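You operate a simulated robot arm through the tools that you are given. There is no shell and no other tool. Be economical: measure what you need, move in short steps, check, and stop when the job is done.

You are at the controls of a simulated two-armed robot. One attempt, no reset.

Task
Fetch the brown small carton from the right middle tier of the conveyor and set it in the green tray. Put the blue tub on the card tray. Turn the hold knob to 2 sec. Take the tall blue cone and leave it in the brown carton. Open the left cupboard door, take the grease tin from the lower shelf of the cream cupboard and put it on the right end of the puller bench and shut the door again. Shut the band drawer. Fetch the water jug and set it on the orange top. Pick up the cream tin with one hand, pass it to the other hand and put it on the back of the green bench. Stack the carton labelled "pipe caps" from the top of the side table on top of the carton labelled "seal rings". Fetch the blue block and stand it on the back of the green bench. Any order will do. Set down upright: grease tin, water jug, cream tin, blue block.

Only the result counts: the job must be done as asked and must still hold three seconds after the hand-in. Knocking over, shifting, dropping, spilling or breaking anything else fails it. A push-on lid holds only when it is set on centred and level and pressed home; a screw cap is set on level and turned clockwise until tight.

Robot
Two 7-joint arms with fingered hands on one trunk, on a base that drives. Base frame: it is fixed to the floor where the robot stands at the start and does not move with it; the origin is under the middle of the robot, x ahead of it, y to its left, z up; the surface under the hand at the start is at about z = 900. Lengths are in mm, angles in degrees, forces in N, time in s.
The left shoulder is at the start at [70, 145, 976], the right one opposite. With the tool pointing down near the work surface each hand reaches from about 360 to 780 mm from the robot's upright axis, wherever it stands, measured 20 degrees to its own side. Places, roughly: back of the green bench (82x22 cm) [4600, 4100, 860]; band drawer [4000, 200, 700]; blue block (8x3x10 cm) [5300, 3400, 700]; blue tub (9x8x5 cm) [1900, 600, 900]; brown carton [7250, 2000, 750]; card tray (35x25x3 cm) [4200, 100, 900]; cream tin [4000, 2250, 1000]; grease tin [4500, -4250, 500]; green tray [500, -250, 500]; hold knob [2100, 900, 900]; hose carton, pipe carton, seal carton [5250, 3000, 1000]; left cupboard door [4400, -4000, 1000]; orange top [1900, 900, 800]; right end of the puller bench [7500, -2200, 800]; small carton [500, 0, 500]; tall blue cone (8x8x15 cm) [2400, 1300, 900]; water jug (12x8x12 cm) [4100, 1900, 900]. Payload 3.5 kg a hand.
Tool frame (each hand has its own): the origin (TCP) lies between the finger pads and is the grasp point; the fingertips stand 25 mm ahead of it; z points along the fingers, y is the line along which they close. Largest opening 88 mm; the body of the gripper starts 29 mm behind the TCP. The gripper is a hand of 4 fingers: y runs from the thumb to the fingers, the wrist lies at [-13, -97, -162] in the tool frame, and closing takes about 1.5 s.
Orientation is that of the tool frame in the base frame, as [roll, pitch, yaw] about the fixed x, y, z axes, in that order (R = Rz(yaw) Ry(pitch) Rx(roll)). With the fingers straight down and the wrist toward the robot, the tool's x, y and z point along [0, 1, 0], [1, 0, 0] and [0, 0, -1] of the base frame.

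Tools
- The arms move only by the tool nudge_tool. It takes "left_commands", "right_commands" or both (then of equal length, played together; a hand with none holds still); each is a list of rows, each a list of 7 numbers: the shift along the tool's x, y, z in mm, then the turn, a rotation vector about the tool's x, y, z in degrees, then the gripper command, from -1 (shut) to 1 (fully open), values between in proportion. In form: [[tx, ty, tz, rx, ry, rz, hand], ...]. A call has 1 to 20 rows; each row shifts and turns the commanded pose from where the row before left it, along the tool's axes as they then stand. Rows are played at 5 a second. More than 50 mm and 8.6 degrees between two rows, or a gripper value outside its range, and nothing of the call is played. A pose out of reach is approached as far as the arm can. The call stops where the force on the tool passes 40 N (or 10 N more than at its start, if that is more) or the arm is blocked; 0.2 s more then pass. The fingers move at their own pace (about 45 mm/s each) and stop on an object; they squeeze with about 24 N. The grip force told is the motor's: it shows also when the fingers shut on nothing. Time passes only in rows, and 0.2 s behind the last, so rows that do not move let the fingers close. It gives the time, the measured TCP pose, the force on the tool (base axes), the opening and the grip force at its end, in the units of the frame above (readings bear some noise), with the torque about the TCP (base axes, N m) and any sound that the robot's microphone picked up.
- Cameras (640 x 400 px; columns grow to the right, rows downward): "scene" is now at [127, -1.2, 1273.1]; the picture's right is [-0.01, -1.00, 0.00], its down [-0.76, 0.01, -0.65] and it looks along [0.65, -0.01, -0.76] (base axes); focal length 282 px, centre (320, 200). "left" rides on the left gripper at [-64, -83, -98] in its tool frame; the picture's right is [-0.62, -0.37, 0.69], its down [0.71, -0.63, 0.30] and it looks along [0.32, 0.68, 0.65] (tool axes); focal length 265 px, centre (320, 200). "right" rides on the right gripper at [64, -83, -98] in its tool frame; the picture's right is [-0.62, 0.37, -0.69], its down [-0.71, -0.63, 0.30] and it looks along [-0.32, 0.68, 0.65] (tool axes); focal length 265 px, centre (320, 200). There is no depth. A picture from a camera that has moved, and an enlarged one, comes with that camera's place and axes in the base frame and with its lens.
- camera(camera): a new picture of that camera. The clock stands still meanwhile.
- move_column(by): slides the trunk up (or, below 0, down) by that many mm; the arms and the scene camera ride with it, the base frame stays. It gives what a move gives, with no picture.
- roll_base(legs): drives the robot by 1 to 6 legs, each [ahead, left, turn to the left] in mm, mm and degrees, along the robot's own axes; the way and the turn of a leg run together, so that a leg with both is an arc; at most 1500 mm and 180 degrees a leg. The arms and the cameras ride along, it lands a little off, and it stops where it bumps. It gives what a move gives.
- grasp_type(shape, hand): the hand has 4 fingers and takes this shape, open, in about a second: jaw (thumb against the fingers, like two jaws); tri (thumb and two fingers); tip (a fingertip pinch); poke (one finger out to press); point (the index stretched); flat (the hand flat); cup (the hand cupped); fist (a fist). The gripper value then closes the fingers along that shape, each until it touches; the sizes above hold for jaw. It gives what a move gives, with no picture.
- aim_head(pan, tilt): turns the head with the scene camera to pan (to the left, within 86 degrees either way) and tilt (down, from -29 to 69), counted from straight ahead of the robot. It gives what a move gives.
- enlarge(camera, box): a new picture of the part [left, top, right, bottom] of that camera's present view, enlarged. The clock stands still meanwhile.
- close_job(): hands the job in; it is judged then, once.

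Work in short steps. Places have to be worked out from the pictures, the camera data and where the tool is seen: move nearer, look again, correct. Check each grasp and each placing, and mend what went wrong. You have 535 turns and 328 pictures in all, those below and enlarged ones among them. Open the grippers and draw the arms clear of the work before you hand the job in, unless the task says otherwise; then end with one line.

The tools are called after "Call:" as a command line: name --argument value ..., lists and objects as JSON in quotes. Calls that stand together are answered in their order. nudge_tool: Moves the arms, as the interface text tells. Its arguments: {"type":"object","properties":{"left_commands":{"type":"array"},"right_commands":{"type":"array"}},"required":[]} The other tools are called the same way: move_column (by) slides the trunk up or down; grasp_type (shape, hand) gives the hand a shape; roll_base (legs) drives the base; aim_head (pan, tilt) turns the head that bears the scene camera; camera (camera) takes a picture; enlarge (camera, box) takes an enlarged picture of a part of a camera's view; close_job () hands the job in.

At the start:

```text
t: 0.0
left_tool_pos: [500.4, 95.5, 986.5]
left_ee_rot: [-180.0, 0.0, 90.1]
left_wrist_force: [-0.3, 0.2, -0.6]
left_torque: [-0.03, -0.04, 0.01]
left_finger_gap: 87.6
left_gripper_force: 0.0
left_shape: jaw
right_tool_pos: [454.8, -251.2, 998.4]
right_ee_rot: [180.0, -0.8, 89.9]
right_wrist_force: [0.1, 0.5, -0.8]
right_torque: [0.04, 0.0, 0.0]
right_finger_gap: 87.6
right_gripper_force: 0.0
right_shape: jaw
trunk travel left (down, up): [-539.0, 301.0]
robot x, y, heading: [-3.8, 0.5, -0.0]
head pan, tilt: [-0.8, 49.6]
```

scene: 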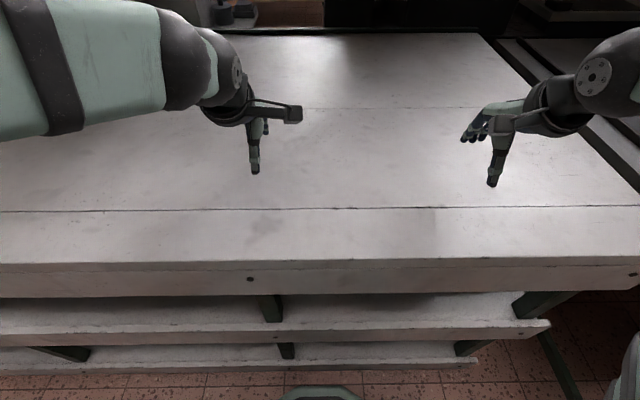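
right: 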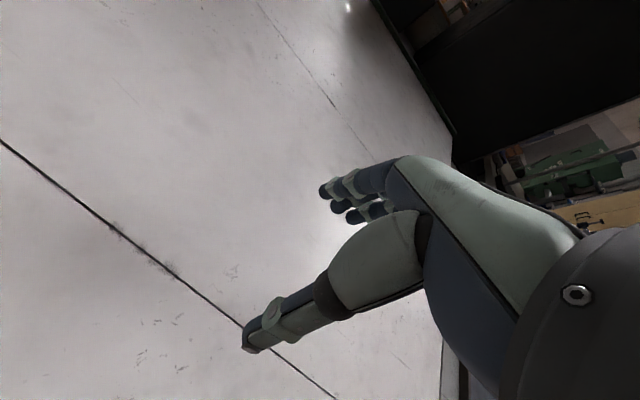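
left: 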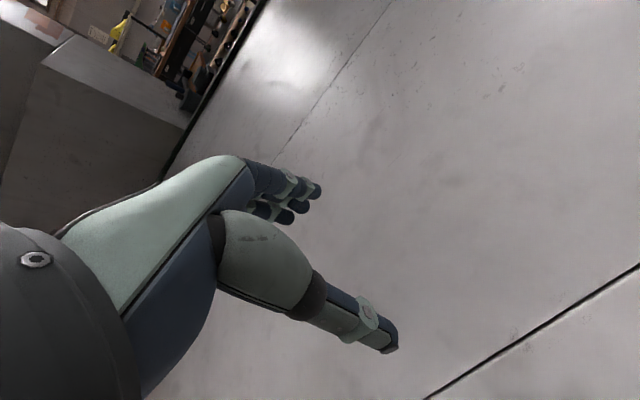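

The table in front is the conveyor with tiers below. I lower the trunk to see the tiers and look at the surroundings.

Call:
aim_head --pan 0 --tilt 0

Call:
camera --camera "scene"

```text
t: 1.2
left_tool_pos: [501.0, 94.5, 986.4]
left_ee_rot: [-180.0, 0.0, 90.1]
left_wrist_force: [-0.3, 0.0, -0.3]
left_torque: [-0.01, -0.01, -0.03]
left_finger_gap: 87.6
left_gripper_force: 0.2
left_shape: jaw
right_tool_pos: [454.7, -252.2, 999.3]
right_ee_rot: [180.0, -1.0, 89.8]
right_wrist_force: [0.1, 0.2, 0.2]
right_torque: [-0.01, 0.0, 0.01]
right_finger_gap: 87.5
right_gripper_force: 0.1
right_shape: jaw
trunk travel left (down, up): [-539.0, 301.0]
robot x, y, heading: [-2.9, -2.3, 0.1]
head pan, tilt: [0.0, 0.0]
```

```text
324 pictures are left
camera scene: at [139.7, -0.1, 1350.3], right [0.0, -1.0, 0.0], down [0.0, 0.0, -1.0], along [1.0, 0.0, 0.0], focal length 282 px, centre (320, 200)
```

scene: 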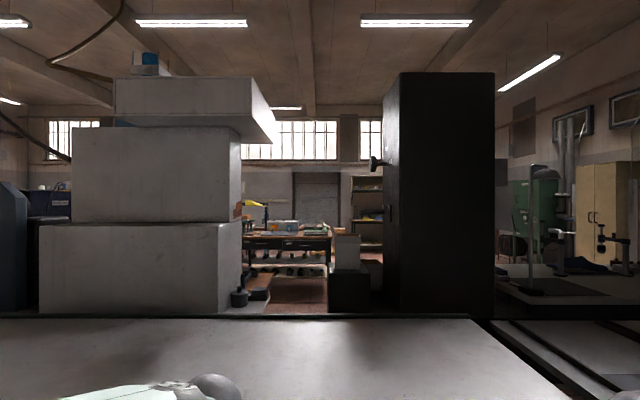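

A big machine stands ahead to the left. I look to both sides for the general layout.

Call:
aim_head --pan 60 --tilt 10

Call:
camera --camera "scene"

Call:
aim_head --pan -60 --tilt 20

Call:
camera --camera "scene"

```text
t: 2.5
left_tool_pos: [500.6, 94.7, 985.4]
left_ee_rot: [-180.0, 0.0, 90.0]
left_wrist_force: [0.1, 0.6, 0.0]
left_torque: [0.01, -0.01, 0.0]
left_finger_gap: 87.8
left_gripper_force: 0.1
left_shape: jaw
right_tool_pos: [456.7, -251.8, 998.4]
right_ee_rot: [-180.0, -1.0, 89.9]
right_wrist_force: [-0.3, 0.3, 0.7]
right_torque: [0.01, -0.02, 0.02]
right_finger_gap: 88.0
right_gripper_force: 0.2
right_shape: jaw
trunk travel left (down, up): [-539.0, 301.0]
robot x, y, heading: [0.9, 1.3, -0.2]
head pan, tilt: [60.0, 10.0]
```

```text
323 pictures are left
camera scene: at [96.3, 80.4, 1334.4], right [0.87, -0.5, 0.0], down [-0.09, -0.15, -0.98], along [0.49, 0.85, -0.17], focal length 282 px, centre (320, 200)
```

scene: 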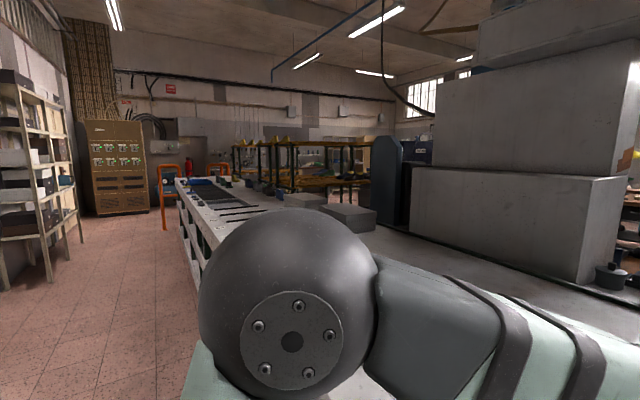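

```text
t: 4.5
left_tool_pos: [500.5, 95.0, 986.1]
left_ee_rot: [180.0, -0.1, 90.0]
left_wrist_force: [-0.3, -0.7, -0.6]
left_torque: [0.03, -0.03, 0.0]
left_finger_gap: 87.8
left_gripper_force: 0.0
left_shape: jaw
right_tool_pos: [455.2, -250.8, 999.5]
right_ee_rot: [180.0, -1.0, 89.9]
right_wrist_force: [0.0, 0.4, 0.1]
right_torque: [0.01, 0.02, 0.01]
right_finger_gap: 87.5
right_gripper_force: 0.0
right_shape: jaw
trunk travel left (down, up): [-539.0, 301.0]
robot x, y, heading: [3.3, 3.3, 0.1]
head pan, tilt: [-60.0, 20.0]
```

```text
322 pictures are left
camera scene: at [96.3, -80.7, 1318.1], right [-0.87, -0.5, 0.0], down [-0.17, 0.3, -0.94], along [0.47, -0.81, -0.34], focal length 282 px, centre (320, 200)
```

scene: 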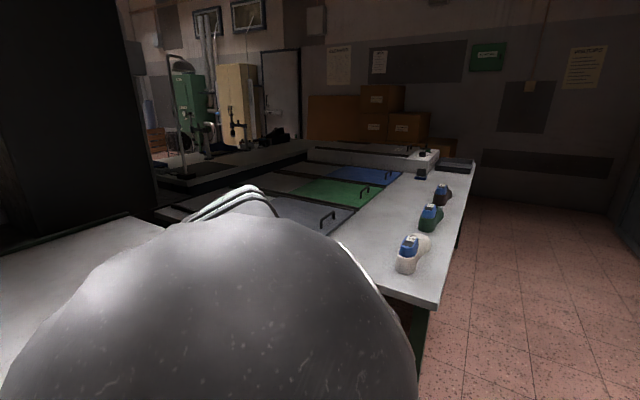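

I back off the conveyor so that the hands clear its edge, then lower the trunk to look into the tiers.

Call:
roll_base --legs '[[-600, 0, 0]]'

Call:
move_column --by -400

Call:
aim_head --pan 0 --tilt 25

Call:
camera --camera "scene"

```text
t: 7.9
left_tool_pos: [-100.5, 96.1, 985.5]
left_ee_rot: [180.0, 0.0, 90.0]
left_wrist_force: [0.6, -0.8, -0.3]
left_torque: [-0.01, 0.0, -0.01]
left_finger_gap: 87.5
left_gripper_force: 0.0
left_shape: jaw
right_tool_pos: [-145.6, -252.3, 1000.1]
right_ee_rot: [-180.0, -1.1, 89.9]
right_wrist_force: [-0.1, 0.5, -0.1]
right_torque: [0.01, 0.0, -0.01]
right_finger_gap: 87.7
right_gripper_force: 0.1
right_shape: jaw
trunk travel left (down, up): [-539.0, 301.0]
robot x, y, heading: [-601.0, 1.2, 0.2]
head pan, tilt: [-60.0, 20.0]
```

```text
t: 11.7
left_tool_pos: [-101.1, 94.5, 585.7]
left_ee_rot: [-180.0, -0.1, 90.0]
left_wrist_force: [0.3, -0.4, 0.1]
left_torque: [-0.02, -0.03, 0.0]
left_finger_gap: 87.6
left_gripper_force: 0.0
left_shape: jaw
right_tool_pos: [-145.5, -252.5, 599.8]
right_ee_rot: [-180.0, -1.0, 90.0]
right_wrist_force: [-1.0, -0.3, -0.1]
right_torque: [0.02, -0.05, -0.02]
right_finger_gap: 88.0
right_gripper_force: 0.1
right_shape: jaw
trunk travel left (down, up): [-139.0, 701.0]
robot x, y, heading: [-601.1, 1.0, -0.3]
head pan, tilt: [-60.0, 20.0]
```

```text
t: 13.0
left_tool_pos: [-101.7, 95.2, 586.1]
left_ee_rot: [179.9, 0.0, 90.0]
left_wrist_force: [1.4, 0.5, 0.0]
left_torque: [0.01, 0.0, 0.03]
left_finger_gap: 87.4
left_gripper_force: 0.0
left_shape: jaw
right_tool_pos: [-143.8, -252.0, 599.1]
right_ee_rot: [-179.9, -1.1, 90.0]
right_wrist_force: [1.6, -0.5, -0.3]
right_torque: [0.0, 0.02, -0.02]
right_finger_gap: 87.7
right_gripper_force: 0.1
right_shape: jaw
trunk travel left (down, up): [-139.0, 701.0]
robot x, y, heading: [-602.8, -1.7, -0.1]
head pan, tilt: [0.0, 25.0]
```

```text
321 pictures are left
camera scene: at [-459.0, -0.3, 910.0], right [0.0, -1.0, 0.0], down [-0.42, 0.0, -0.91], along [0.91, 0.0, -0.42], focal length 282 px, centre (320, 200)
```

scene: 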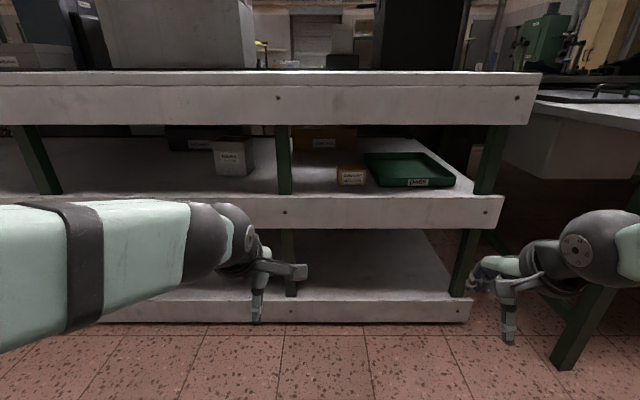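

Call:
enlarge --camera "scene" --box '[180, 110, 500, 230]'

```text
2.00 times, centred on (340, 170) of scene
camera zoom: at [-459.0, -0.3, 910.0], right [0.0, -1.0, 0.0], down [-0.42, 0.0, -0.91], along [0.91, 0.0, -0.42], focal length 564 px, centre (280, 260)
```

zoom: 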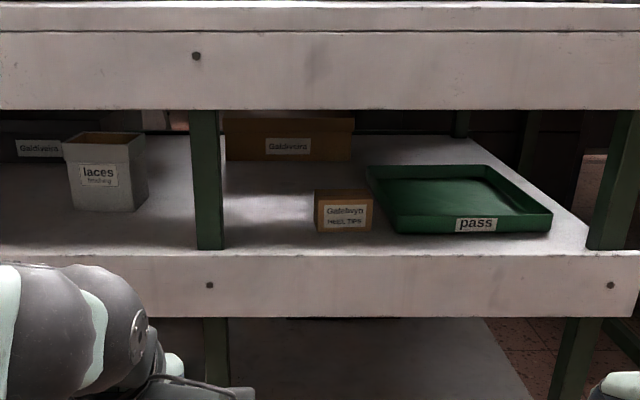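

The carton ("heel tips") sits near the front of the middle tier (top at about z 550), with the slab lip above it at about z 773. I zoom in to measure it.

Call:
enlarge --camera "scene" --box '[320, 140, 480, 240]'

```text
4.00 times, centred on (400, 190) of scene
camera zoom: at [-459.0, -0.3, 910.0], right [0.0, -1.0, 0.0], down [-0.42, 0.0, -0.91], along [0.91, 0.0, -0.42], focal length 1128 px, centre (0, 240)
```

zoom: 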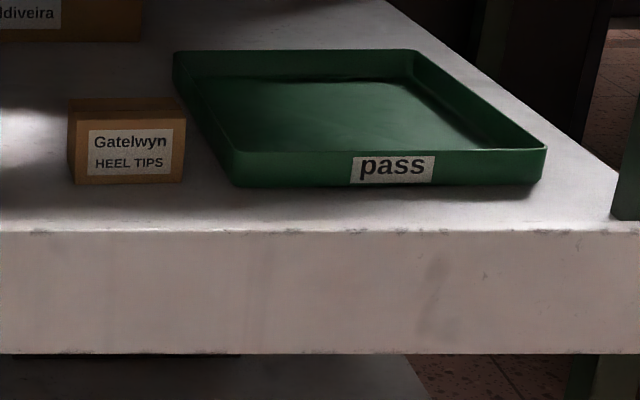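

Carton is about 91 wide, 60 deep, 57 high, centre near [452, -110, 583]. I draw the left hand back a bit, then drive up.

Call:
nudge_tool --left_commands '[[0, -40, 0, 0, 0, 0, 1], [0, -40, 0, 0, 0, 0, 1], [0, -40, 0, 0, 0, 0, 1]]' --right_commands '[[0, 0, 0, -8, 0, 0, 1], [0, 0, 0, -8, 0, 0, 1], [0, 0, 0, -6, 0, 0, 1]]'

Call:
roll_base --legs '[[370, 0, 0]]'

Call:
aim_head --pan -10 --tilt 35

Call:
camera --camera "scene"

Call:
camera --camera "right"

```text
t: 13.8
left_tool_pos: [-221.7, 94.3, 586.4]
left_ee_rot: [179.8, 0.0, 90.0]
left_wrist_force: [-0.5, -0.7, -0.1]
left_torque: [0.01, -0.01, -0.02]
left_finger_gap: 87.8
left_gripper_force: 0.2
left_shape: jaw
right_tool_pos: [-134.7, -263.6, 593.7]
right_ee_rot: [157.7, -1.7, 89.8]
right_wrist_force: [-0.2, -0.4, 0.8]
right_torque: [-0.04, 0.01, 0.01]
right_finger_gap: 87.7
right_gripper_force: 0.1
right_shape: jaw
right hand out of reach, approached as far as the arm can: row 1, 2
trunk travel left (down, up): [-139.0, 701.0]
robot x, y, heading: [-602.3, -2.6, 0.1]
head pan, tilt: [0.0, 25.0]
```

```text
t: 16.2
left_tool_pos: [148.2, 92.9, 585.7]
left_ee_rot: [-179.9, 0.1, 89.8]
left_wrist_force: [-0.1, -0.4, 0.7]
left_torque: [-0.02, -0.03, -0.01]
left_finger_gap: 87.8
left_gripper_force: 0.1
left_shape: jaw
right_tool_pos: [233.2, -265.3, 593.1]
right_ee_rot: [157.9, -1.7, 89.7]
right_wrist_force: [0.2, -0.2, 0.0]
right_torque: [-0.03, 0.01, -0.01]
right_finger_gap: 87.9
right_gripper_force: 0.1
right_shape: jaw
trunk travel left (down, up): [-139.0, 701.0]
robot x, y, heading: [-230.3, -4.0, -0.2]
head pan, tilt: [0.0, 25.0]
```

```text
t: 16.9
left_tool_pos: [148.4, 92.9, 585.3]
left_ee_rot: [180.0, 0.0, 89.9]
left_wrist_force: [-0.4, 0.4, 0.4]
left_torque: [-0.03, -0.01, -0.01]
left_finger_gap: 87.6
left_gripper_force: 0.0
left_shape: jaw
right_tool_pos: [231.8, -266.7, 593.0]
right_ee_rot: [157.9, -1.8, 89.8]
right_wrist_force: [-0.1, -0.4, 0.0]
right_torque: [-0.01, 0.0, 0.03]
right_finger_gap: 87.5
right_gripper_force: 0.1
right_shape: jaw
trunk travel left (down, up): [-139.0, 701.0]
robot x, y, heading: [-232.5, 0.5, 0.0]
head pan, tilt: [-10.0, 35.0]
```

```text
318 pictures are left
camera scene: at [-96.1, -16.3, 894.3], right [-0.18, -0.98, 0.0], down [-0.56, 0.1, -0.82], along [0.81, -0.14, -0.57], focal length 282 px, centre (320, 200)
```

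scene: 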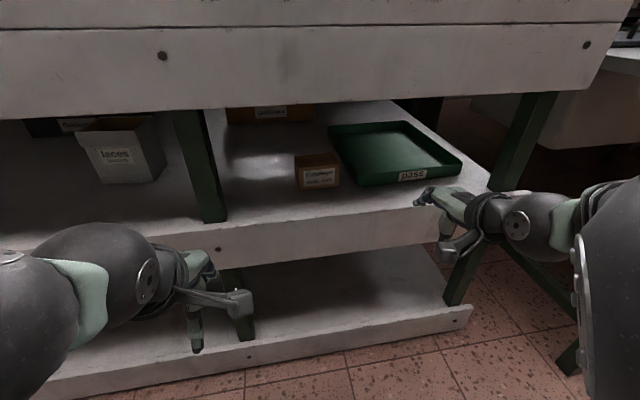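

```text
317 pictures are left
camera right: at [117.2, -202.8, 655.6], right [0.08, -0.64, 0.76], down [-0.47, -0.69, -0.54], along [0.88, -0.32, -0.36], focal length 265 px, centre (320, 200)
```

right: 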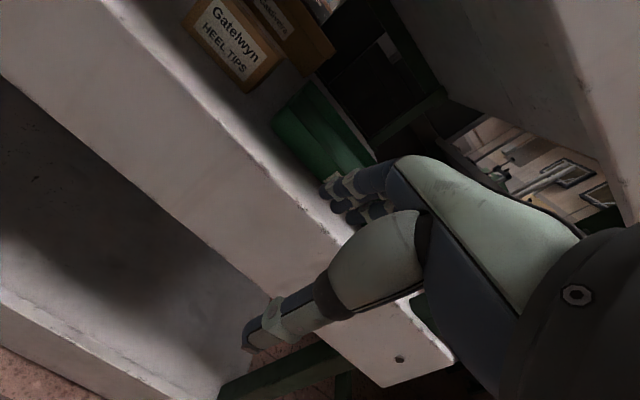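

Both views agree: carton centre about [458, -110], tier top about 555. I raise the right hand, shift across and move in to a pre-grasp above the carton.

Call:
nudge_tool --right_commands '[[0, 10.3, -25.5, 0, 0, 0, 1], [0, 10.3, -25.5, 0, 0, 0, 1], [39, 0, 0, 0, 0, 0, 1], [39, 0, 0, 0, 0, 0, 1], [39, 0, 0, 0, 0, 0, 1], [39, 0, 0, 0, 0, 0, 1], [0, 38, 15.4, 0, 0, 0, 1], [0, 38, 15.4, 0, 0, 0, 1], [0, 38, 15.4, 0, 0, 0, 1], [0, 38, 15.4, 0, 0, 0, 1]]'

Call:
camera --camera "right"

Call:
camera --camera "scene"

```text
t: 19.1
left_tool_pos: [149.1, 92.3, 586.3]
left_ee_rot: [-180.0, 0.0, 89.8]
left_wrist_force: [0.4, 0.1, 0.6]
left_torque: [0.01, -0.03, -0.02]
left_finger_gap: 87.5
left_gripper_force: 0.1
left_shape: jaw
right_tool_pos: [476.3, -189.2, 617.2]
right_ee_rot: [157.9, -1.6, 89.7]
right_wrist_force: [1.1, 0.1, 0.3]
right_torque: [-0.04, -0.03, -0.01]
right_finger_gap: 87.7
right_gripper_force: 0.0
right_shape: jaw
right hand out of reach, approached as far as the arm can: row 1, 2, 3, 4, 5, 6
trunk travel left (down, up): [-139.0, 701.0]
robot x, y, heading: [-231.5, -2.3, -0.3]
head pan, tilt: [-10.0, 35.0]
```

```text
316 pictures are left
camera right: at [361.9, -125.4, 679.7], right [0.08, -0.64, 0.76], down [-0.47, -0.7, -0.54], along [0.88, -0.32, -0.36], focal length 265 px, centre (320, 200)
```

right: 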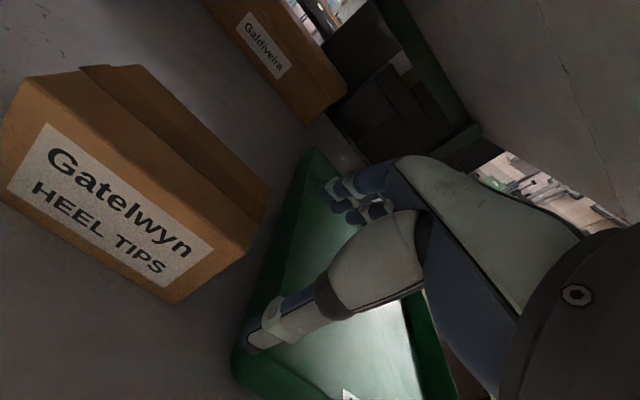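

```text
315 pictures are left
camera scene: at [-95.7, -16.4, 894.2], right [-0.18, -0.98, 0.0], down [-0.56, 0.1, -0.82], along [0.81, -0.14, -0.57], focal length 282 px, centre (320, 200)
```

scene: 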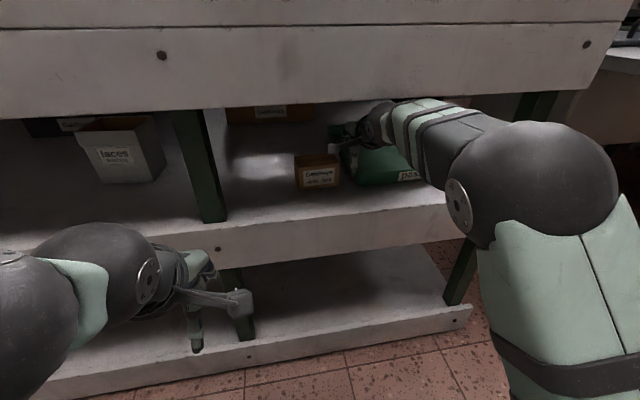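

The picture gives the carton as about 80 × 48 × 57, centred near [460, -113]. I back up along the tool axis, then move left to the pre-grasp.

Call:
nudge_tool --right_commands '[[0, -12, -20, 0, 0, 0, 1], [0, -12, -21, 0, 0, 0, 1], [38, 0, 0, 0, 0, 0, 1], [38, 0, 0, 0, 0, 0, 1]]'

Call:
camera --camera "right"

Call:
camera --camera "scene"

```text
t: 20.1
left_tool_pos: [147.9, 85.3, 586.8]
left_ee_rot: [-180.0, -0.5, 89.6]
left_wrist_force: [-0.4, 0.1, 1.0]
left_torque: [0.0, -0.01, -0.05]
left_finger_gap: 87.5
left_gripper_force: 0.0
left_shape: jaw
right_tool_pos: [437.3, -128.0, 637.7]
right_ee_rot: [159.3, -2.2, 88.7]
right_wrist_force: [-0.2, -0.2, 0.3]
right_torque: [0.03, 0.0, 0.01]
right_finger_gap: 88.0
right_gripper_force: 0.1
right_shape: jaw
trunk travel left (down, up): [-139.0, 701.0]
robot x, y, heading: [-236.6, 0.6, -0.2]
head pan, tilt: [-10.0, 35.0]
```

```text
314 pictures are left
camera right: at [323.4, -63.4, 702.8], right [0.08, -0.65, 0.75], down [-0.5, -0.68, -0.53], along [0.86, -0.33, -0.38], focal length 265 px, centre (320, 200)
```

right: 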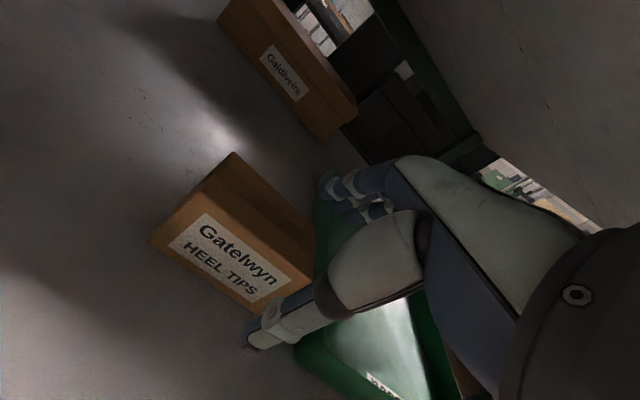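

```text
313 pictures are left
camera scene: at [-97.1, -24.9, 893.5], right [-0.18, -0.98, -0.01], down [-0.56, 0.11, -0.82], along [0.81, -0.14, -0.58], focal length 282 px, centre (320, 200)
```

scene: 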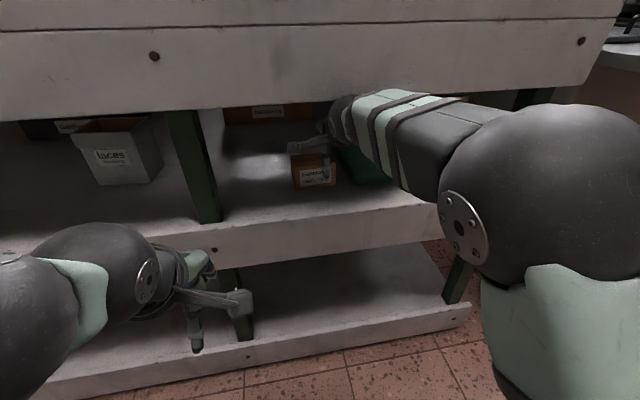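

I settle and shift left 21 mm so the TCP lines up with the carton centre [462, -107].

Call:
nudge_tool --right_commands '[[21, 4, 0, 0, 0, 0, 1], [0, 0, 0, 0, 0, 0, 1], [0, 0, 0, 0, 0, 0, 1]]'

Call:
camera --camera "right"

```text
t: 21.1
left_tool_pos: [146.5, 89.0, 589.0]
left_ee_rot: [-180.0, 0.0, 89.3]
left_wrist_force: [-0.2, 0.5, 0.3]
left_torque: [0.0, 0.01, -0.02]
left_finger_gap: 87.8
left_gripper_force: 0.1
left_shape: jaw
right_tool_pos: [437.5, -110.9, 632.8]
right_ee_rot: [160.4, -1.6, 88.0]
right_wrist_force: [-0.2, -0.1, -0.3]
right_torque: [0.03, -0.04, 0.01]
right_finger_gap: 88.1
right_gripper_force: 0.1
right_shape: jaw
trunk travel left (down, up): [-139.0, 701.0]
robot x, y, heading: [-233.6, 0.1, -0.4]
head pan, tilt: [-10.0, 35.0]
stopped in row 3 (right hand): the arm was blocked; the commanded pose is now the measured one
```

```text
312 pictures are left
camera right: at [327.1, -44.0, 699.2], right [0.09, -0.64, 0.76], down [-0.52, -0.68, -0.52], along [0.85, -0.34, -0.4], focal length 265 px, centre (320, 200)
```

right: 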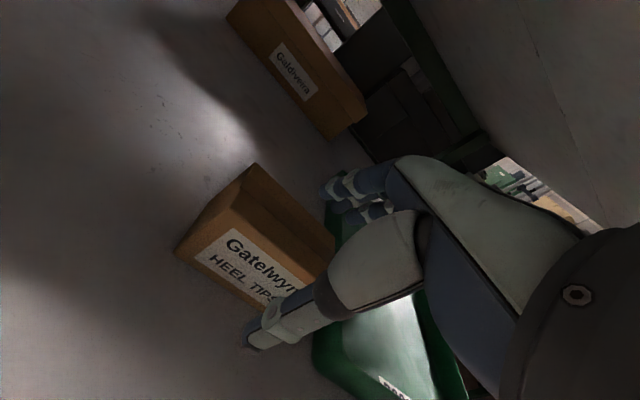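

The arm touched the slab lip, so I go down along the tool axis onto the carton.

Call:
nudge_tool --right_commands '[[1, 0, 15, 0, 0, 0, 1], [2, 3, 17, 0, 0, 0, 1], [1, 4, 18, 0, 0, 0, 1], [0, 0, 0, 0, 0, 0, 1]]'

Call:
camera --camera "right"

Call:
camera --camera "scene"

```text
t: 22.1
left_tool_pos: [146.8, 90.9, 586.4]
left_ee_rot: [179.9, 0.0, 89.4]
left_wrist_force: [-0.6, -0.3, 0.0]
left_torque: [-0.02, 0.03, 0.04]
left_finger_gap: 87.6
left_gripper_force: 0.0
left_shape: jaw
right_tool_pos: [462.3, -101.9, 597.3]
right_ee_rot: [159.2, -1.5, 88.3]
right_wrist_force: [1.6, 1.1, 19.3]
right_torque: [-0.18, -1.09, 0.05]
right_finger_gap: 87.8
right_gripper_force: 0.0
right_shape: jaw
trunk travel left (down, up): [-139.0, 701.0]
robot x, y, heading: [-231.6, 3.3, -0.6]
head pan, tilt: [-10.0, 35.0]
```

```text
311 pictures are left
camera right: at [349.9, -35.2, 661.8], right [0.08, -0.64, 0.76], down [-0.5, -0.69, -0.53], along [0.86, -0.34, -0.38], focal length 265 px, centre (320, 200)
```

right: 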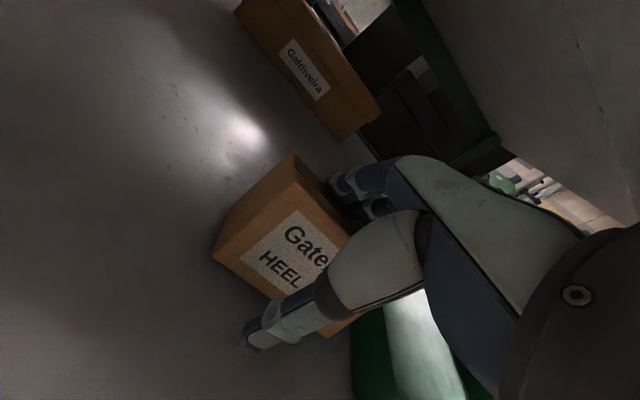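

```text
310 pictures are left
camera scene: at [-99.0, -17.0, 895.0], right [-0.18, -0.98, 0.0], down [-0.56, 0.1, -0.82], along [0.81, -0.15, -0.57], focal length 282 px, centre (320, 200)
```

scene: 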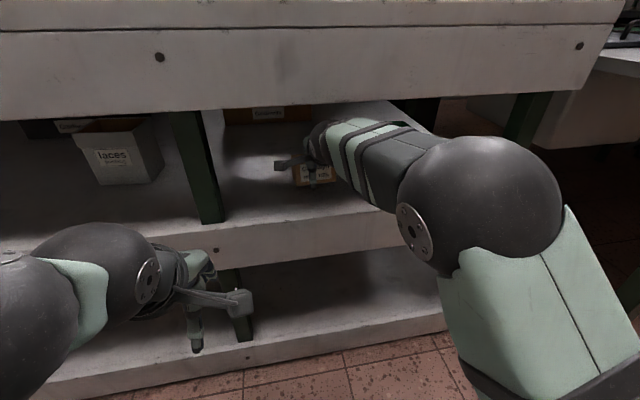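

The thumb tip touches the shelf, as wanted; I lift 4 mm and close on the carton.

Call:
nudge_tool --right_commands '[[-2, 0, -4, 0, 0, 0, 1], [0, 0, 0, 0, 0, 0, 0], [0, 0, 0, 0, 0, 0, -1], [0, 0, 0, 0, 0, 0, -1], [0, 0, 0, 0, 0, 0, -1], [0, 0, 0, 0, 0, 0, -1], [0, 0, 0, 0, 0, 0, -1], [0, 0, 0, 0, 0, 0, -1], [0, 0, 0, 0, 0, 0, -1]]'

Call:
camera --camera "right"

```text
t: 24.1
left_tool_pos: [146.4, 90.9, 587.1]
left_ee_rot: [179.8, 0.1, 89.4]
left_wrist_force: [-0.2, -0.6, -0.6]
left_torque: [-0.01, 0.0, 0.0]
left_finger_gap: 87.4
left_gripper_force: 0.0
left_shape: jaw
right_tool_pos: [459.6, -103.1, 600.8]
right_ee_rot: [159.5, -1.4, 88.3]
right_wrist_force: [-2.5, 4.7, 21.4]
right_torque: [-0.15, -0.94, 0.26]
right_finger_gap: 53.1
right_gripper_force: 24.2
right_shape: jaw
trunk travel left (down, up): [-139.0, 701.0]
robot x, y, heading: [-236.0, -2.2, -0.6]
head pan, tilt: [-10.0, 35.0]
```

```text
309 pictures are left
camera right: at [347.3, -36.9, 664.8], right [0.08, -0.64, 0.76], down [-0.5, -0.69, -0.53], along [0.86, -0.34, -0.38], focal length 265 px, centre (320, 200)
```

right: 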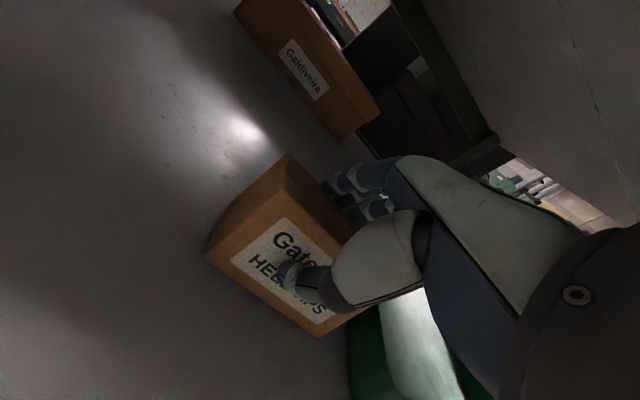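

Gripped at 53 mm. I lift it 25 mm.

Call:
nudge_tool --right_commands '[[0, 3, -8, 0, 0, 0, -1], [0, 3, -8, 0, 0, 0, -1], [0, 3, -8, 0, 0, 0, -1], [0, 0, 0, 0, 0, 0, -1]]'

Call:
camera --camera "right"

Call:
camera --camera "scene"

```text
t: 25.1
left_tool_pos: [148.8, 90.1, 586.2]
left_ee_rot: [-179.9, 0.0, 89.5]
left_wrist_force: [0.3, -0.2, -0.9]
left_torque: [0.01, 0.03, 0.0]
left_finger_gap: 87.8
left_gripper_force: 0.2
left_shape: jaw
right_tool_pos: [462.0, -105.0, 619.9]
right_ee_rot: [160.2, -1.4, 88.2]
right_wrist_force: [-2.0, -0.1, 3.4]
right_torque: [0.05, -0.09, -0.01]
right_finger_gap: 44.5
right_gripper_force: 23.9
right_shape: jaw
trunk travel left (down, up): [-139.0, 701.0]
robot x, y, heading: [-232.5, -2.2, -0.8]
head pan, tilt: [-10.0, 35.0]
```

```text
308 pictures are left
camera right: at [349.8, -39.5, 684.6], right [0.09, -0.64, 0.76], down [-0.51, -0.69, -0.52], along [0.85, -0.34, -0.39], focal length 265 px, centre (320, 200)
```

right: 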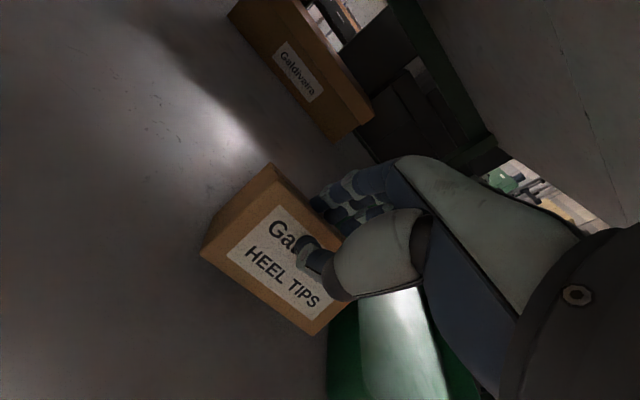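

```text
307 pictures are left
camera scene: at [-97.3, -17.7, 894.2], right [-0.18, -0.98, 0.0], down [-0.56, 0.11, -0.82], along [0.81, -0.15, -0.57], focal length 282 px, centre (320, 200)
```

scene: 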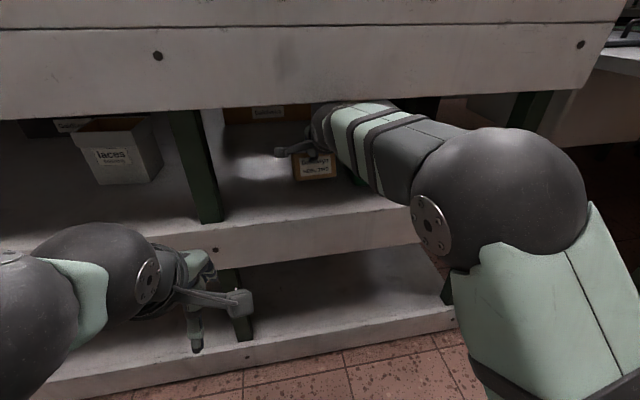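

It is held, its bottom at about 575. I lift another 22 mm to clear the tray rim.

Call:
nudge_tool --right_commands '[[0, 3, -8, 0, 0, 0, -1], [0, 3, -8, 0, 0, 0, -1], [0, 2, -7, 0, 0, 0, -1], [0, 0, 0, 0, 0, 0, -1]]'

Call:
camera --camera "right"

```text
t: 25.8
left_tool_pos: [146.2, 88.6, 587.0]
left_ee_rot: [-180.0, -0.1, 89.3]
left_wrist_force: [0.1, 0.8, 0.3]
left_torque: [0.01, -0.01, 0.02]
left_finger_gap: 87.7
left_gripper_force: 0.1
left_shape: jaw
right_tool_pos: [455.7, -104.7, 614.7]
right_ee_rot: [162.1, -1.2, 88.5]
right_wrist_force: [-6.2, -0.8, 44.9]
right_torque: [-0.23, -1.96, 0.0]
right_finger_gap: 44.9
right_gripper_force: 24.2
right_shape: jaw
trunk travel left (down, up): [-139.0, 701.0]
robot x, y, heading: [-236.2, -3.0, -0.8]
head pan, tilt: [-10.0, 35.0]
stopped in row 3 (right hand): the force on the tool passed its limit at 43 N (the readings are from after the stop); the commanded pose is now the measured one
```

```text
306 pictures are left
camera right: at [346.7, -39.1, 683.9], right [0.12, -0.64, 0.76], down [-0.52, -0.69, -0.5], along [0.84, -0.34, -0.42], focal length 265 px, centre (320, 200)
```

right: 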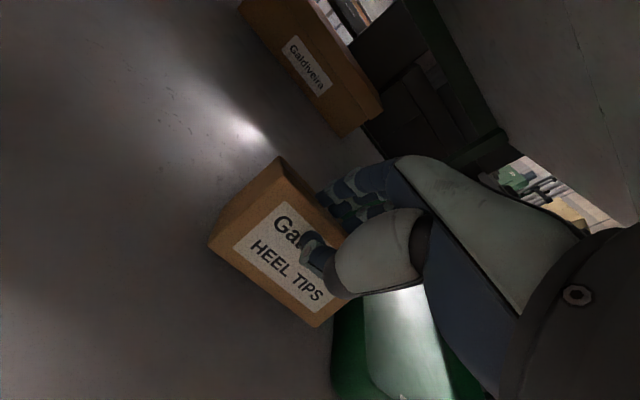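

The arm is jamming between the elbow and the slab lip, while the carton seems to have turned flush in the grip (gap = its depth). I back the base off 50 mm so the forearm clears the lip, then check.

Call:
roll_base --legs '[[-50, 0, 0]]'

Call:
camera --camera "right"

Call:
camera --camera "scene"

```text
t: 26.8
left_tool_pos: [96.0, 90.5, 584.9]
left_ee_rot: [180.0, 0.0, 89.3]
left_wrist_force: [-0.3, -0.3, 0.0]
left_torque: [0.0, 0.01, -0.01]
left_finger_gap: 87.4
left_gripper_force: 0.1
left_shape: jaw
right_tool_pos: [405.3, -103.6, 617.8]
right_ee_rot: [162.2, -1.2, 88.5]
right_wrist_force: [-0.8, -0.3, 0.2]
right_torque: [-0.02, -0.02, 0.0]
right_finger_gap: 28.7
right_gripper_force: 24.4
right_shape: jaw
trunk travel left (down, up): [-139.0, 701.0]
robot x, y, heading: [-283.6, -1.3, -0.9]
head pan, tilt: [-10.0, 35.0]
```

```text
305 pictures are left
camera right: at [296.9, -37.0, 687.1], right [0.12, -0.64, 0.76], down [-0.52, -0.69, -0.5], along [0.84, -0.34, -0.42], focal length 265 px, centre (320, 200)
```

right: 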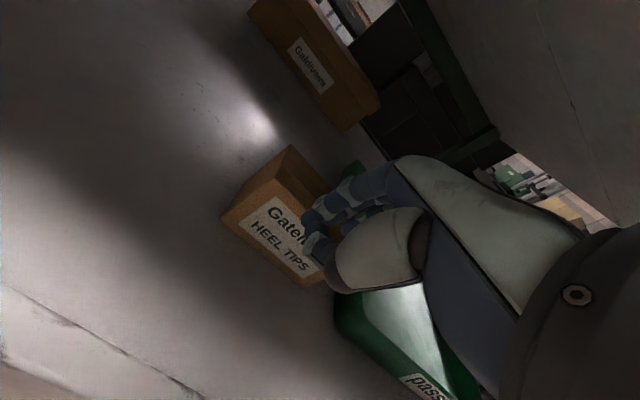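

```text
304 pictures are left
camera scene: at [-149.1, -17.1, 894.4], right [-0.19, -0.98, 0.0], down [-0.56, 0.11, -0.82], along [0.81, -0.15, -0.57], focal length 282 px, centre (320, 200)
```

scene: 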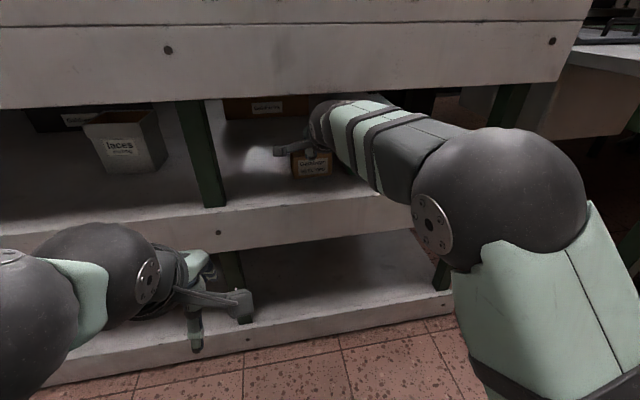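

The grip slipped off; the carton stays unmoved on the shelf near [462, -110]. A tilted pinch is poor, so I back off and try turning the hand to grip it across its 80 mm width with the fingers pointing forward.

Call:
roll_base --legs '[[-350, 0, 0]]'

Call:
nudge_tool --right_commands '[[0, 0, 0, 8.5, 0, 0, 1], [0, 0, 0, 8.5, 0, 0, 1], [-20, 0, 0, 0, 0, -8.5, 1], [0, 0, 0, 0, 0, -8.5, 1], [0, 0, 0, 0, 0, -8.5, 1], [0, 0, 0, 0, 0, -8.5, 1], [0, 0, 0, 0, 0, -8.5, 1], [0, 0, 0, 0, 0, -8.5, 1], [0, 0, 0, 0, 0, -8.5, 1], [0, 0, 0, 0, 0, -8.5, 1], [0, 0, 0, 0, 0, -8.5, 1], [0, 0, 0, 0, 0, -8.5, 1], [0, 0, 0, 0, -8, 0, 1], [0, 0, 0, 0, -8, 0, 1], [0, 0, 0, 0, -8, 0, 1], [0, 0, 0, 0, -8, 0, 1], [0, 0, 0, 0, -8, 0, 1]]'

Call:
camera --camera "scene"

```text
t: 29.0
left_tool_pos: [-232.6, 89.1, 586.3]
left_ee_rot: [179.9, -0.1, 88.8]
left_wrist_force: [0.5, 0.2, 0.4]
left_torque: [-0.04, 0.0, 0.03]
left_finger_gap: 87.7
left_gripper_force: 0.1
left_shape: jaw
right_tool_pos: [75.2, -105.4, 618.6]
right_ee_rot: [161.9, -1.0, 88.0]
right_wrist_force: [0.4, 0.3, -0.4]
right_torque: [0.01, -0.02, 0.01]
right_finger_gap: 28.6
right_gripper_force: 24.2
right_shape: jaw
trunk travel left (down, up): [-139.0, 701.0]
robot x, y, heading: [-613.5, 4.1, -0.8]
head pan, tilt: [-10.0, 35.0]
stopped in leg 1: the robot was blocked; the commanded pose is now the measured one
```

```text
t: 31.5
left_tool_pos: [-231.7, 88.7, 587.3]
left_ee_rot: [179.9, 0.0, 88.8]
left_wrist_force: [-1.0, -0.1, -0.1]
left_torque: [0.03, 0.02, 0.01]
left_finger_gap: 87.9
left_gripper_force: 0.0
left_shape: jaw
right_tool_pos: [32.3, -145.8, 595.2]
right_ee_rot: [177.8, 0.3, 162.0]
right_wrist_force: [10.8, 22.3, -18.0]
right_torque: [-1.04, -0.73, -1.49]
right_finger_gap: 87.5
right_gripper_force: 0.1
right_shape: jaw
right hand out of reach, approached as far as the arm can: row 8, 9, 10, 11, 12
trunk travel left (down, up): [-139.0, 701.0]
robot x, y, heading: [-612.5, 0.6, -1.2]
head pan, tilt: [-10.0, 35.0]
stopped in row 12 (right hand): the force on the tool passed its limit at 204 N (the readings are from after the stop); the commanded pose is now the measured one
```

```text
303 pictures are left
camera scene: at [-478.6, -16.3, 894.2], right [-0.19, -0.98, 0.0], down [-0.56, 0.11, -0.82], along [0.8, -0.16, -0.57], focal length 282 px, centre (320, 200)
```

scene: 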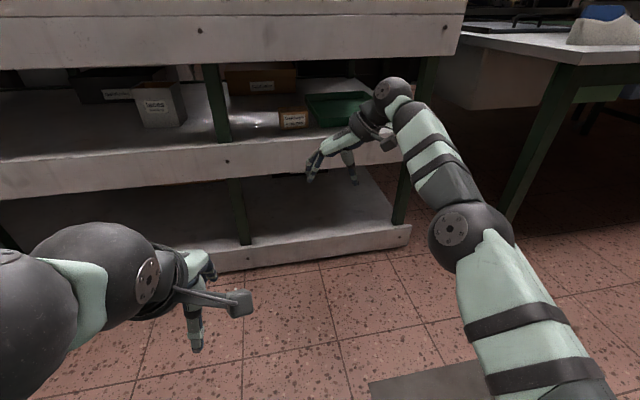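

The hand cannot take that side-turn. The natural way for the right hand is handshake-like (thumb left, fingers right) with the robot turned about 30° to the right. I bring the hand back and then turn it so in free space.

Call:
nudge_tool --right_commands '[[0, 0, 0, 0, 0, 8, 1], [0, 0, 0, 0, 0, 8, 1], [0, 0, 0, 0, 0, 8, 1], [0, 0, 0, 0, 0, 8, 1], [0, 0, 0, 0, 0, 8, 1], [0, 0, 0, 0, 0, 8, 1], [0, 0, 0, 0, 0, 8, 1], [0, 0, 0, 0, 0, 8, 1], [0, 0, 0, 0, 0, 8, 1]]'

Call:
nudge_tool --right_commands '[[0, 0, 0, -3.55, 6.15, 4.62, 1], [0, 0, 0, -3.55, 6.15, 4.62, 1], [0, 0, 0, -3.55, 6.15, 4.62, 1], [0, 0, 0, -3.55, 6.15, 4.62, 1], [0, 0, 0, -3.55, 6.15, 4.62, 1], [0, 0, 0, -3.55, 6.15, 4.62, 1], [0, 0, 0, -3.55, 6.15, 4.62, 1], [0, 0, 0, -3.55, 6.15, 4.62, 1], [0, 0, 0, -3.55, 6.15, 4.62, 1], [0, 0, 0, -3.55, 6.15, 4.62, 1], [0, 0, 0, -3.55, 6.15, 4.62, 1]]'

Call:
camera --camera "scene"

```text
t: 33.5
left_tool_pos: [-232.7, 88.3, 586.9]
left_ee_rot: [179.8, 0.0, 88.8]
left_wrist_force: [0.4, 0.0, 0.0]
left_torque: [0.0, -0.01, 0.01]
left_finger_gap: 87.5
left_gripper_force: 0.1
left_shape: jaw
right_tool_pos: [32.1, -144.8, 593.2]
right_ee_rot: [179.2, -1.8, 90.0]
right_wrist_force: [-0.4, 0.7, -0.3]
right_torque: [-0.02, 0.02, 0.03]
right_finger_gap: 87.8
right_gripper_force: 0.1
right_shape: jaw
trunk travel left (down, up): [-139.0, 701.0]
robot x, y, heading: [-615.2, 0.6, -1.2]
head pan, tilt: [-10.0, 35.0]
```

```text
t: 35.9
left_tool_pos: [-232.4, 88.8, 587.0]
left_ee_rot: [179.9, 0.1, 88.7]
left_wrist_force: [-0.2, 0.1, -1.2]
left_torque: [0.02, -0.02, -0.01]
left_finger_gap: 87.6
left_gripper_force: 0.0
left_shape: jaw
right_tool_pos: [31.8, -146.1, 594.3]
right_ee_rot: [-174.6, -76.6, 24.9]
right_wrist_force: [0.1, 0.5, 0.2]
right_torque: [-0.03, 0.03, -0.05]
right_finger_gap: 87.7
right_gripper_force: 0.1
right_shape: jaw
trunk travel left (down, up): [-139.0, 701.0]
robot x, y, heading: [-616.6, 0.5, -1.4]
head pan, tilt: [-10.0, 35.0]
```

```text
302 pictures are left
camera scene: at [-478.6, -16.4, 894.2], right [-0.19, -0.98, 0.0], down [-0.56, 0.11, -0.82], along [0.8, -0.16, -0.57], focal length 282 px, centre (320, 200)
```

scene: 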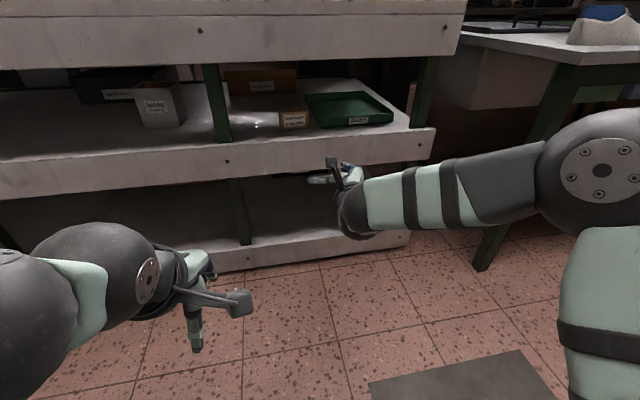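

The handshake pose is reachable. Now I turn the robot right by about 28.6° and drive so that the TCP comes to roughly [300, -110], in front of the carton.

Call:
roll_base --legs '[[0, 0, -28.6], [199, 509, 0]]'

Call:
aim_head --pan 0 --tilt 30

Call:
camera --camera "scene"

Call:
camera --camera "right"

```text
t: 40.4
left_tool_pos: [184.3, 239.0, 587.1]
left_ee_rot: [179.8, 0.0, 60.3]
left_wrist_force: [0.0, 0.6, 0.6]
left_torque: [-0.01, 0.01, 0.0]
left_finger_gap: 87.5
left_gripper_force: 0.0
left_shape: jaw
right_tool_pos: [306.0, -94.1, 594.3]
right_ee_rot: [-174.8, -76.4, -3.3]
right_wrist_force: [0.6, -0.8, -0.9]
right_torque: [0.03, -0.02, -0.03]
right_finger_gap: 87.6
right_gripper_force: 0.1
right_shape: jaw
trunk travel left (down, up): [-139.0, 701.0]
robot x, y, heading: [-193.2, 344.9, -29.7]
head pan, tilt: [-10.0, 35.0]
```

```text
t: 41.1
left_tool_pos: [184.7, 238.8, 586.8]
left_ee_rot: [179.9, 0.1, 60.3]
left_wrist_force: [-0.4, -0.5, 0.0]
left_torque: [0.01, 0.02, 0.0]
left_finger_gap: 87.6
left_gripper_force: 0.1
left_shape: jaw
right_tool_pos: [305.5, -94.3, 594.5]
right_ee_rot: [-174.9, -76.6, -3.2]
right_wrist_force: [1.0, -0.4, -0.3]
right_torque: [-0.02, 0.01, -0.01]
right_finger_gap: 87.5
right_gripper_force: 0.1
right_shape: jaw
trunk travel left (down, up): [-139.0, 701.0]
robot x, y, heading: [-193.0, 343.9, -29.9]
head pan, tilt: [0.0, 30.0]
```

```text
301 pictures are left
camera scene: at [-70.4, 274.5, 902.0], right [-0.5, -0.87, 0.0], down [-0.43, 0.25, -0.87], along [0.75, -0.43, -0.5], focal length 282 px, centre (320, 200)
```

scene: 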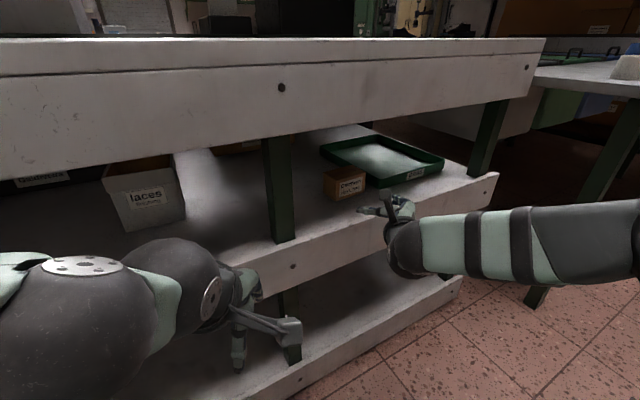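

```text
300 pictures are left
camera right: at [221.5, -15.5, 681.1], right [-0.81, -0.38, -0.45], down [0.11, 0.65, -0.75], along [0.58, -0.66, -0.48], focal length 265 px, centre (320, 200)
```

right: 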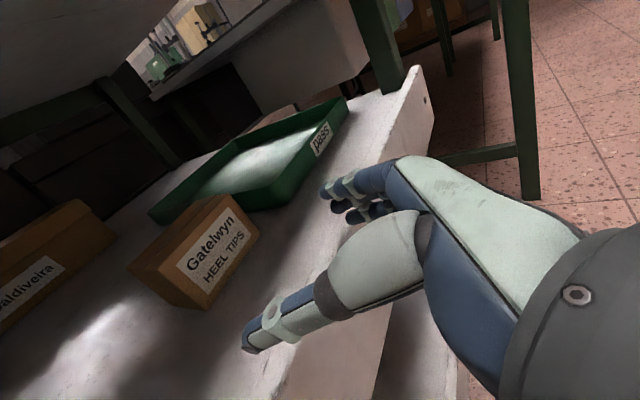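

Carton front face at x≈430, y from -66 to -144, not turned. I correct the 2° yaw, centre on y = -105 and advance until the tips are just short of it.

Call:
nudge_tool --right_commands '[[9.3, 6.6, 38.7, -2, 0, 0, 1], [9.3, 6.6, 38.7, 0, 0, 0, 1], [0, 0, 0, 0, 0, 0, 1]]'

Call:
camera --camera "right"

Call:
enlarge --camera "scene" --box '[280, 120, 480, 245]'

```text
t: 41.9
left_tool_pos: [185.2, 239.1, 585.2]
left_ee_rot: [179.9, 0.0, 60.2]
left_wrist_force: [0.9, 0.0, 0.7]
left_torque: [0.02, -0.02, 0.01]
left_finger_gap: 87.4
left_gripper_force: 0.0
left_shape: jaw
right_tool_pos: [385.3, -106.8, 594.9]
right_ee_rot: [-177.0, -76.5, -3.1]
right_wrist_force: [-0.4, 0.1, -0.7]
right_torque: [0.01, 0.01, -0.01]
right_finger_gap: 87.5
right_gripper_force: 0.0
right_shape: jaw
trunk travel left (down, up): [-139.0, 701.0]
robot x, y, heading: [-190.7, 340.2, -29.6]
head pan, tilt: [0.0, 30.0]
```

```text
299 pictures are left
camera right: at [304.2, -24.2, 680.2], right [-0.82, -0.36, -0.45], down [0.13, 0.64, -0.76], along [0.56, -0.68, -0.48], focal length 265 px, centre (320, 200)
```

right: 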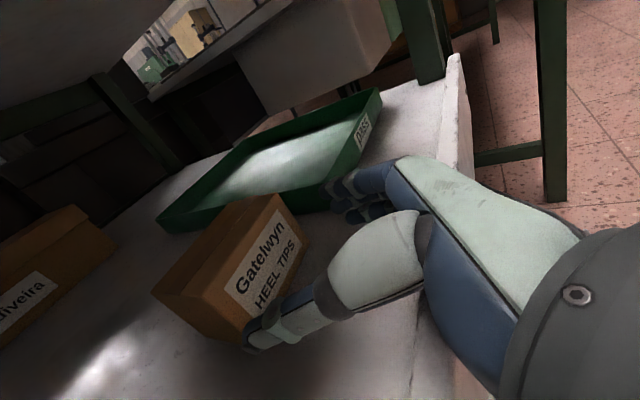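

```text
3.20 times, centred on (380, 182) of scene
camera zoom: at [-70.3, 274.5, 902.0], right [-0.5, -0.87, 0.0], down [-0.43, 0.25, -0.87], along [0.75, -0.43, -0.5], focal length 903 px, centre (128, 256)
```

zoom: 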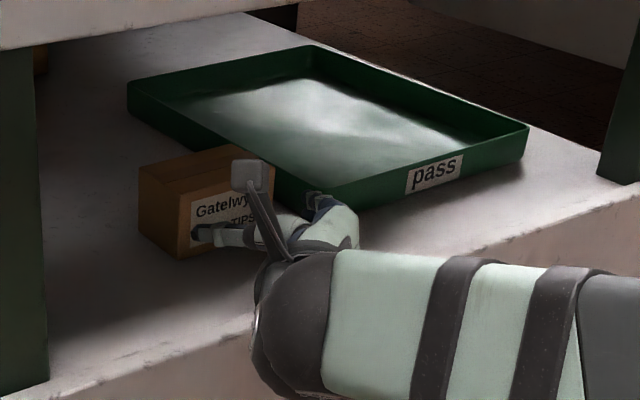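

Measurements of the carton's width scatter between 80 and 91, too wide to trust for this grip. I'd rather grip its depth (about 55) with the fingers pointing left and down, y staying level. I back out and square up the robot.

Call:
roll_base --legs '[[-260, -148, 0], [0, 0, 29.6], [0, -340, 0]]'

```text
t: 47.2
left_tool_pos: [-110.2, 102.3, 586.7]
left_ee_rot: [179.9, 0.0, 90.1]
left_wrist_force: [0.7, 0.8, 0.7]
left_torque: [0.0, 0.02, 0.02]
left_finger_gap: 87.4
left_gripper_force: 0.0
left_shape: jaw
right_tool_pos: [233.8, -97.2, 592.9]
right_ee_rot: [-176.7, -76.4, 26.5]
right_wrist_force: [0.5, 0.5, -0.5]
right_torque: [0.01, 0.0, 0.0]
right_finger_gap: 87.8
right_gripper_force: 0.0
right_shape: jaw
trunk travel left (down, up): [-139.0, 701.0]
robot x, y, heading: [-491.2, 6.3, -0.0]
head pan, tilt: [0.0, 30.0]
```

I rotate the hand to point left and 35° down with the closing line along x, pulling it back a little.

Call:
nudge_tool --right_commands '[[0, 0, 0, 6.86, -2.48, -3.2, 1], [0, 0, 0, 6.86, -2.48, -3.2, 1], [0, 0, 0, 6.86, -2.48, -3.2, 1], [0, 0, 0, 6.86, -2.48, -3.2, 1], [0, 0, 0, 6.86, -2.48, -3.2, 1], [0, 0, 0, 6.86, -2.48, -3.2, 1], [0, 0, 0, 6.86, -2.48, -3.2, 1], [0, 0, 0, 6.86, -2.48, -3.2, 1], [0, -40, 0, 0, 0, 0, 1], [0, -40, 0, 0, 0, 0, 1]]'

Call:
camera --camera "scene"

Call:
camera --camera "right"

```text
t: 49.5
left_tool_pos: [-109.9, 103.0, 586.5]
left_ee_rot: [179.9, 0.0, 90.2]
left_wrist_force: [0.0, 0.2, 0.0]
left_torque: [0.0, -0.01, -0.02]
left_finger_gap: 87.6
left_gripper_force: 0.1
left_shape: jaw
right_tool_pos: [153.9, -97.2, 593.2]
right_ee_rot: [179.5, -55.0, 90.2]
right_wrist_force: [0.7, 0.6, 0.5]
right_torque: [0.04, 0.0, 0.0]
right_finger_gap: 87.5
right_gripper_force: 0.1
right_shape: jaw
trunk travel left (down, up): [-139.0, 701.0]
robot x, y, heading: [-492.6, 6.4, 0.2]
head pan, tilt: [0.0, 30.0]
```

```text
297 pictures are left
camera scene: at [-351.0, 7.3, 902.1], right [0.0, -1.0, 0.0], down [-0.5, 0.0, -0.87], along [0.87, 0.0, -0.5], focal length 282 px, centre (320, 200)
```

scene: 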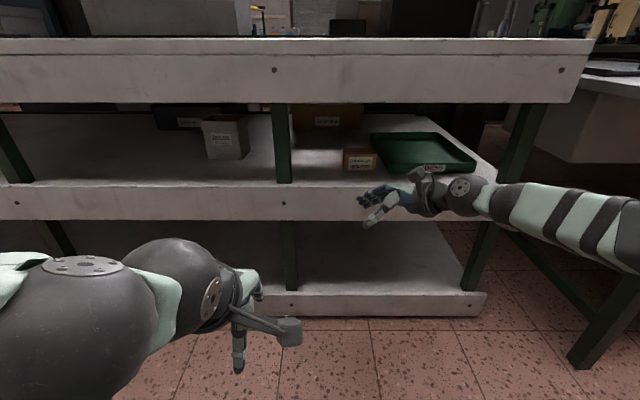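

```text
296 pictures are left
camera right: at [68.8, -140.2, 702.8], right [0.37, -0.92, -0.11], down [-0.63, -0.16, -0.76], along [0.69, 0.35, -0.64], focal length 265 px, centre (320, 200)
```

right: 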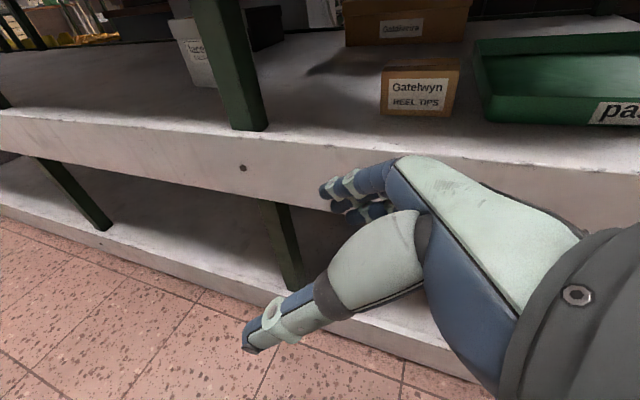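

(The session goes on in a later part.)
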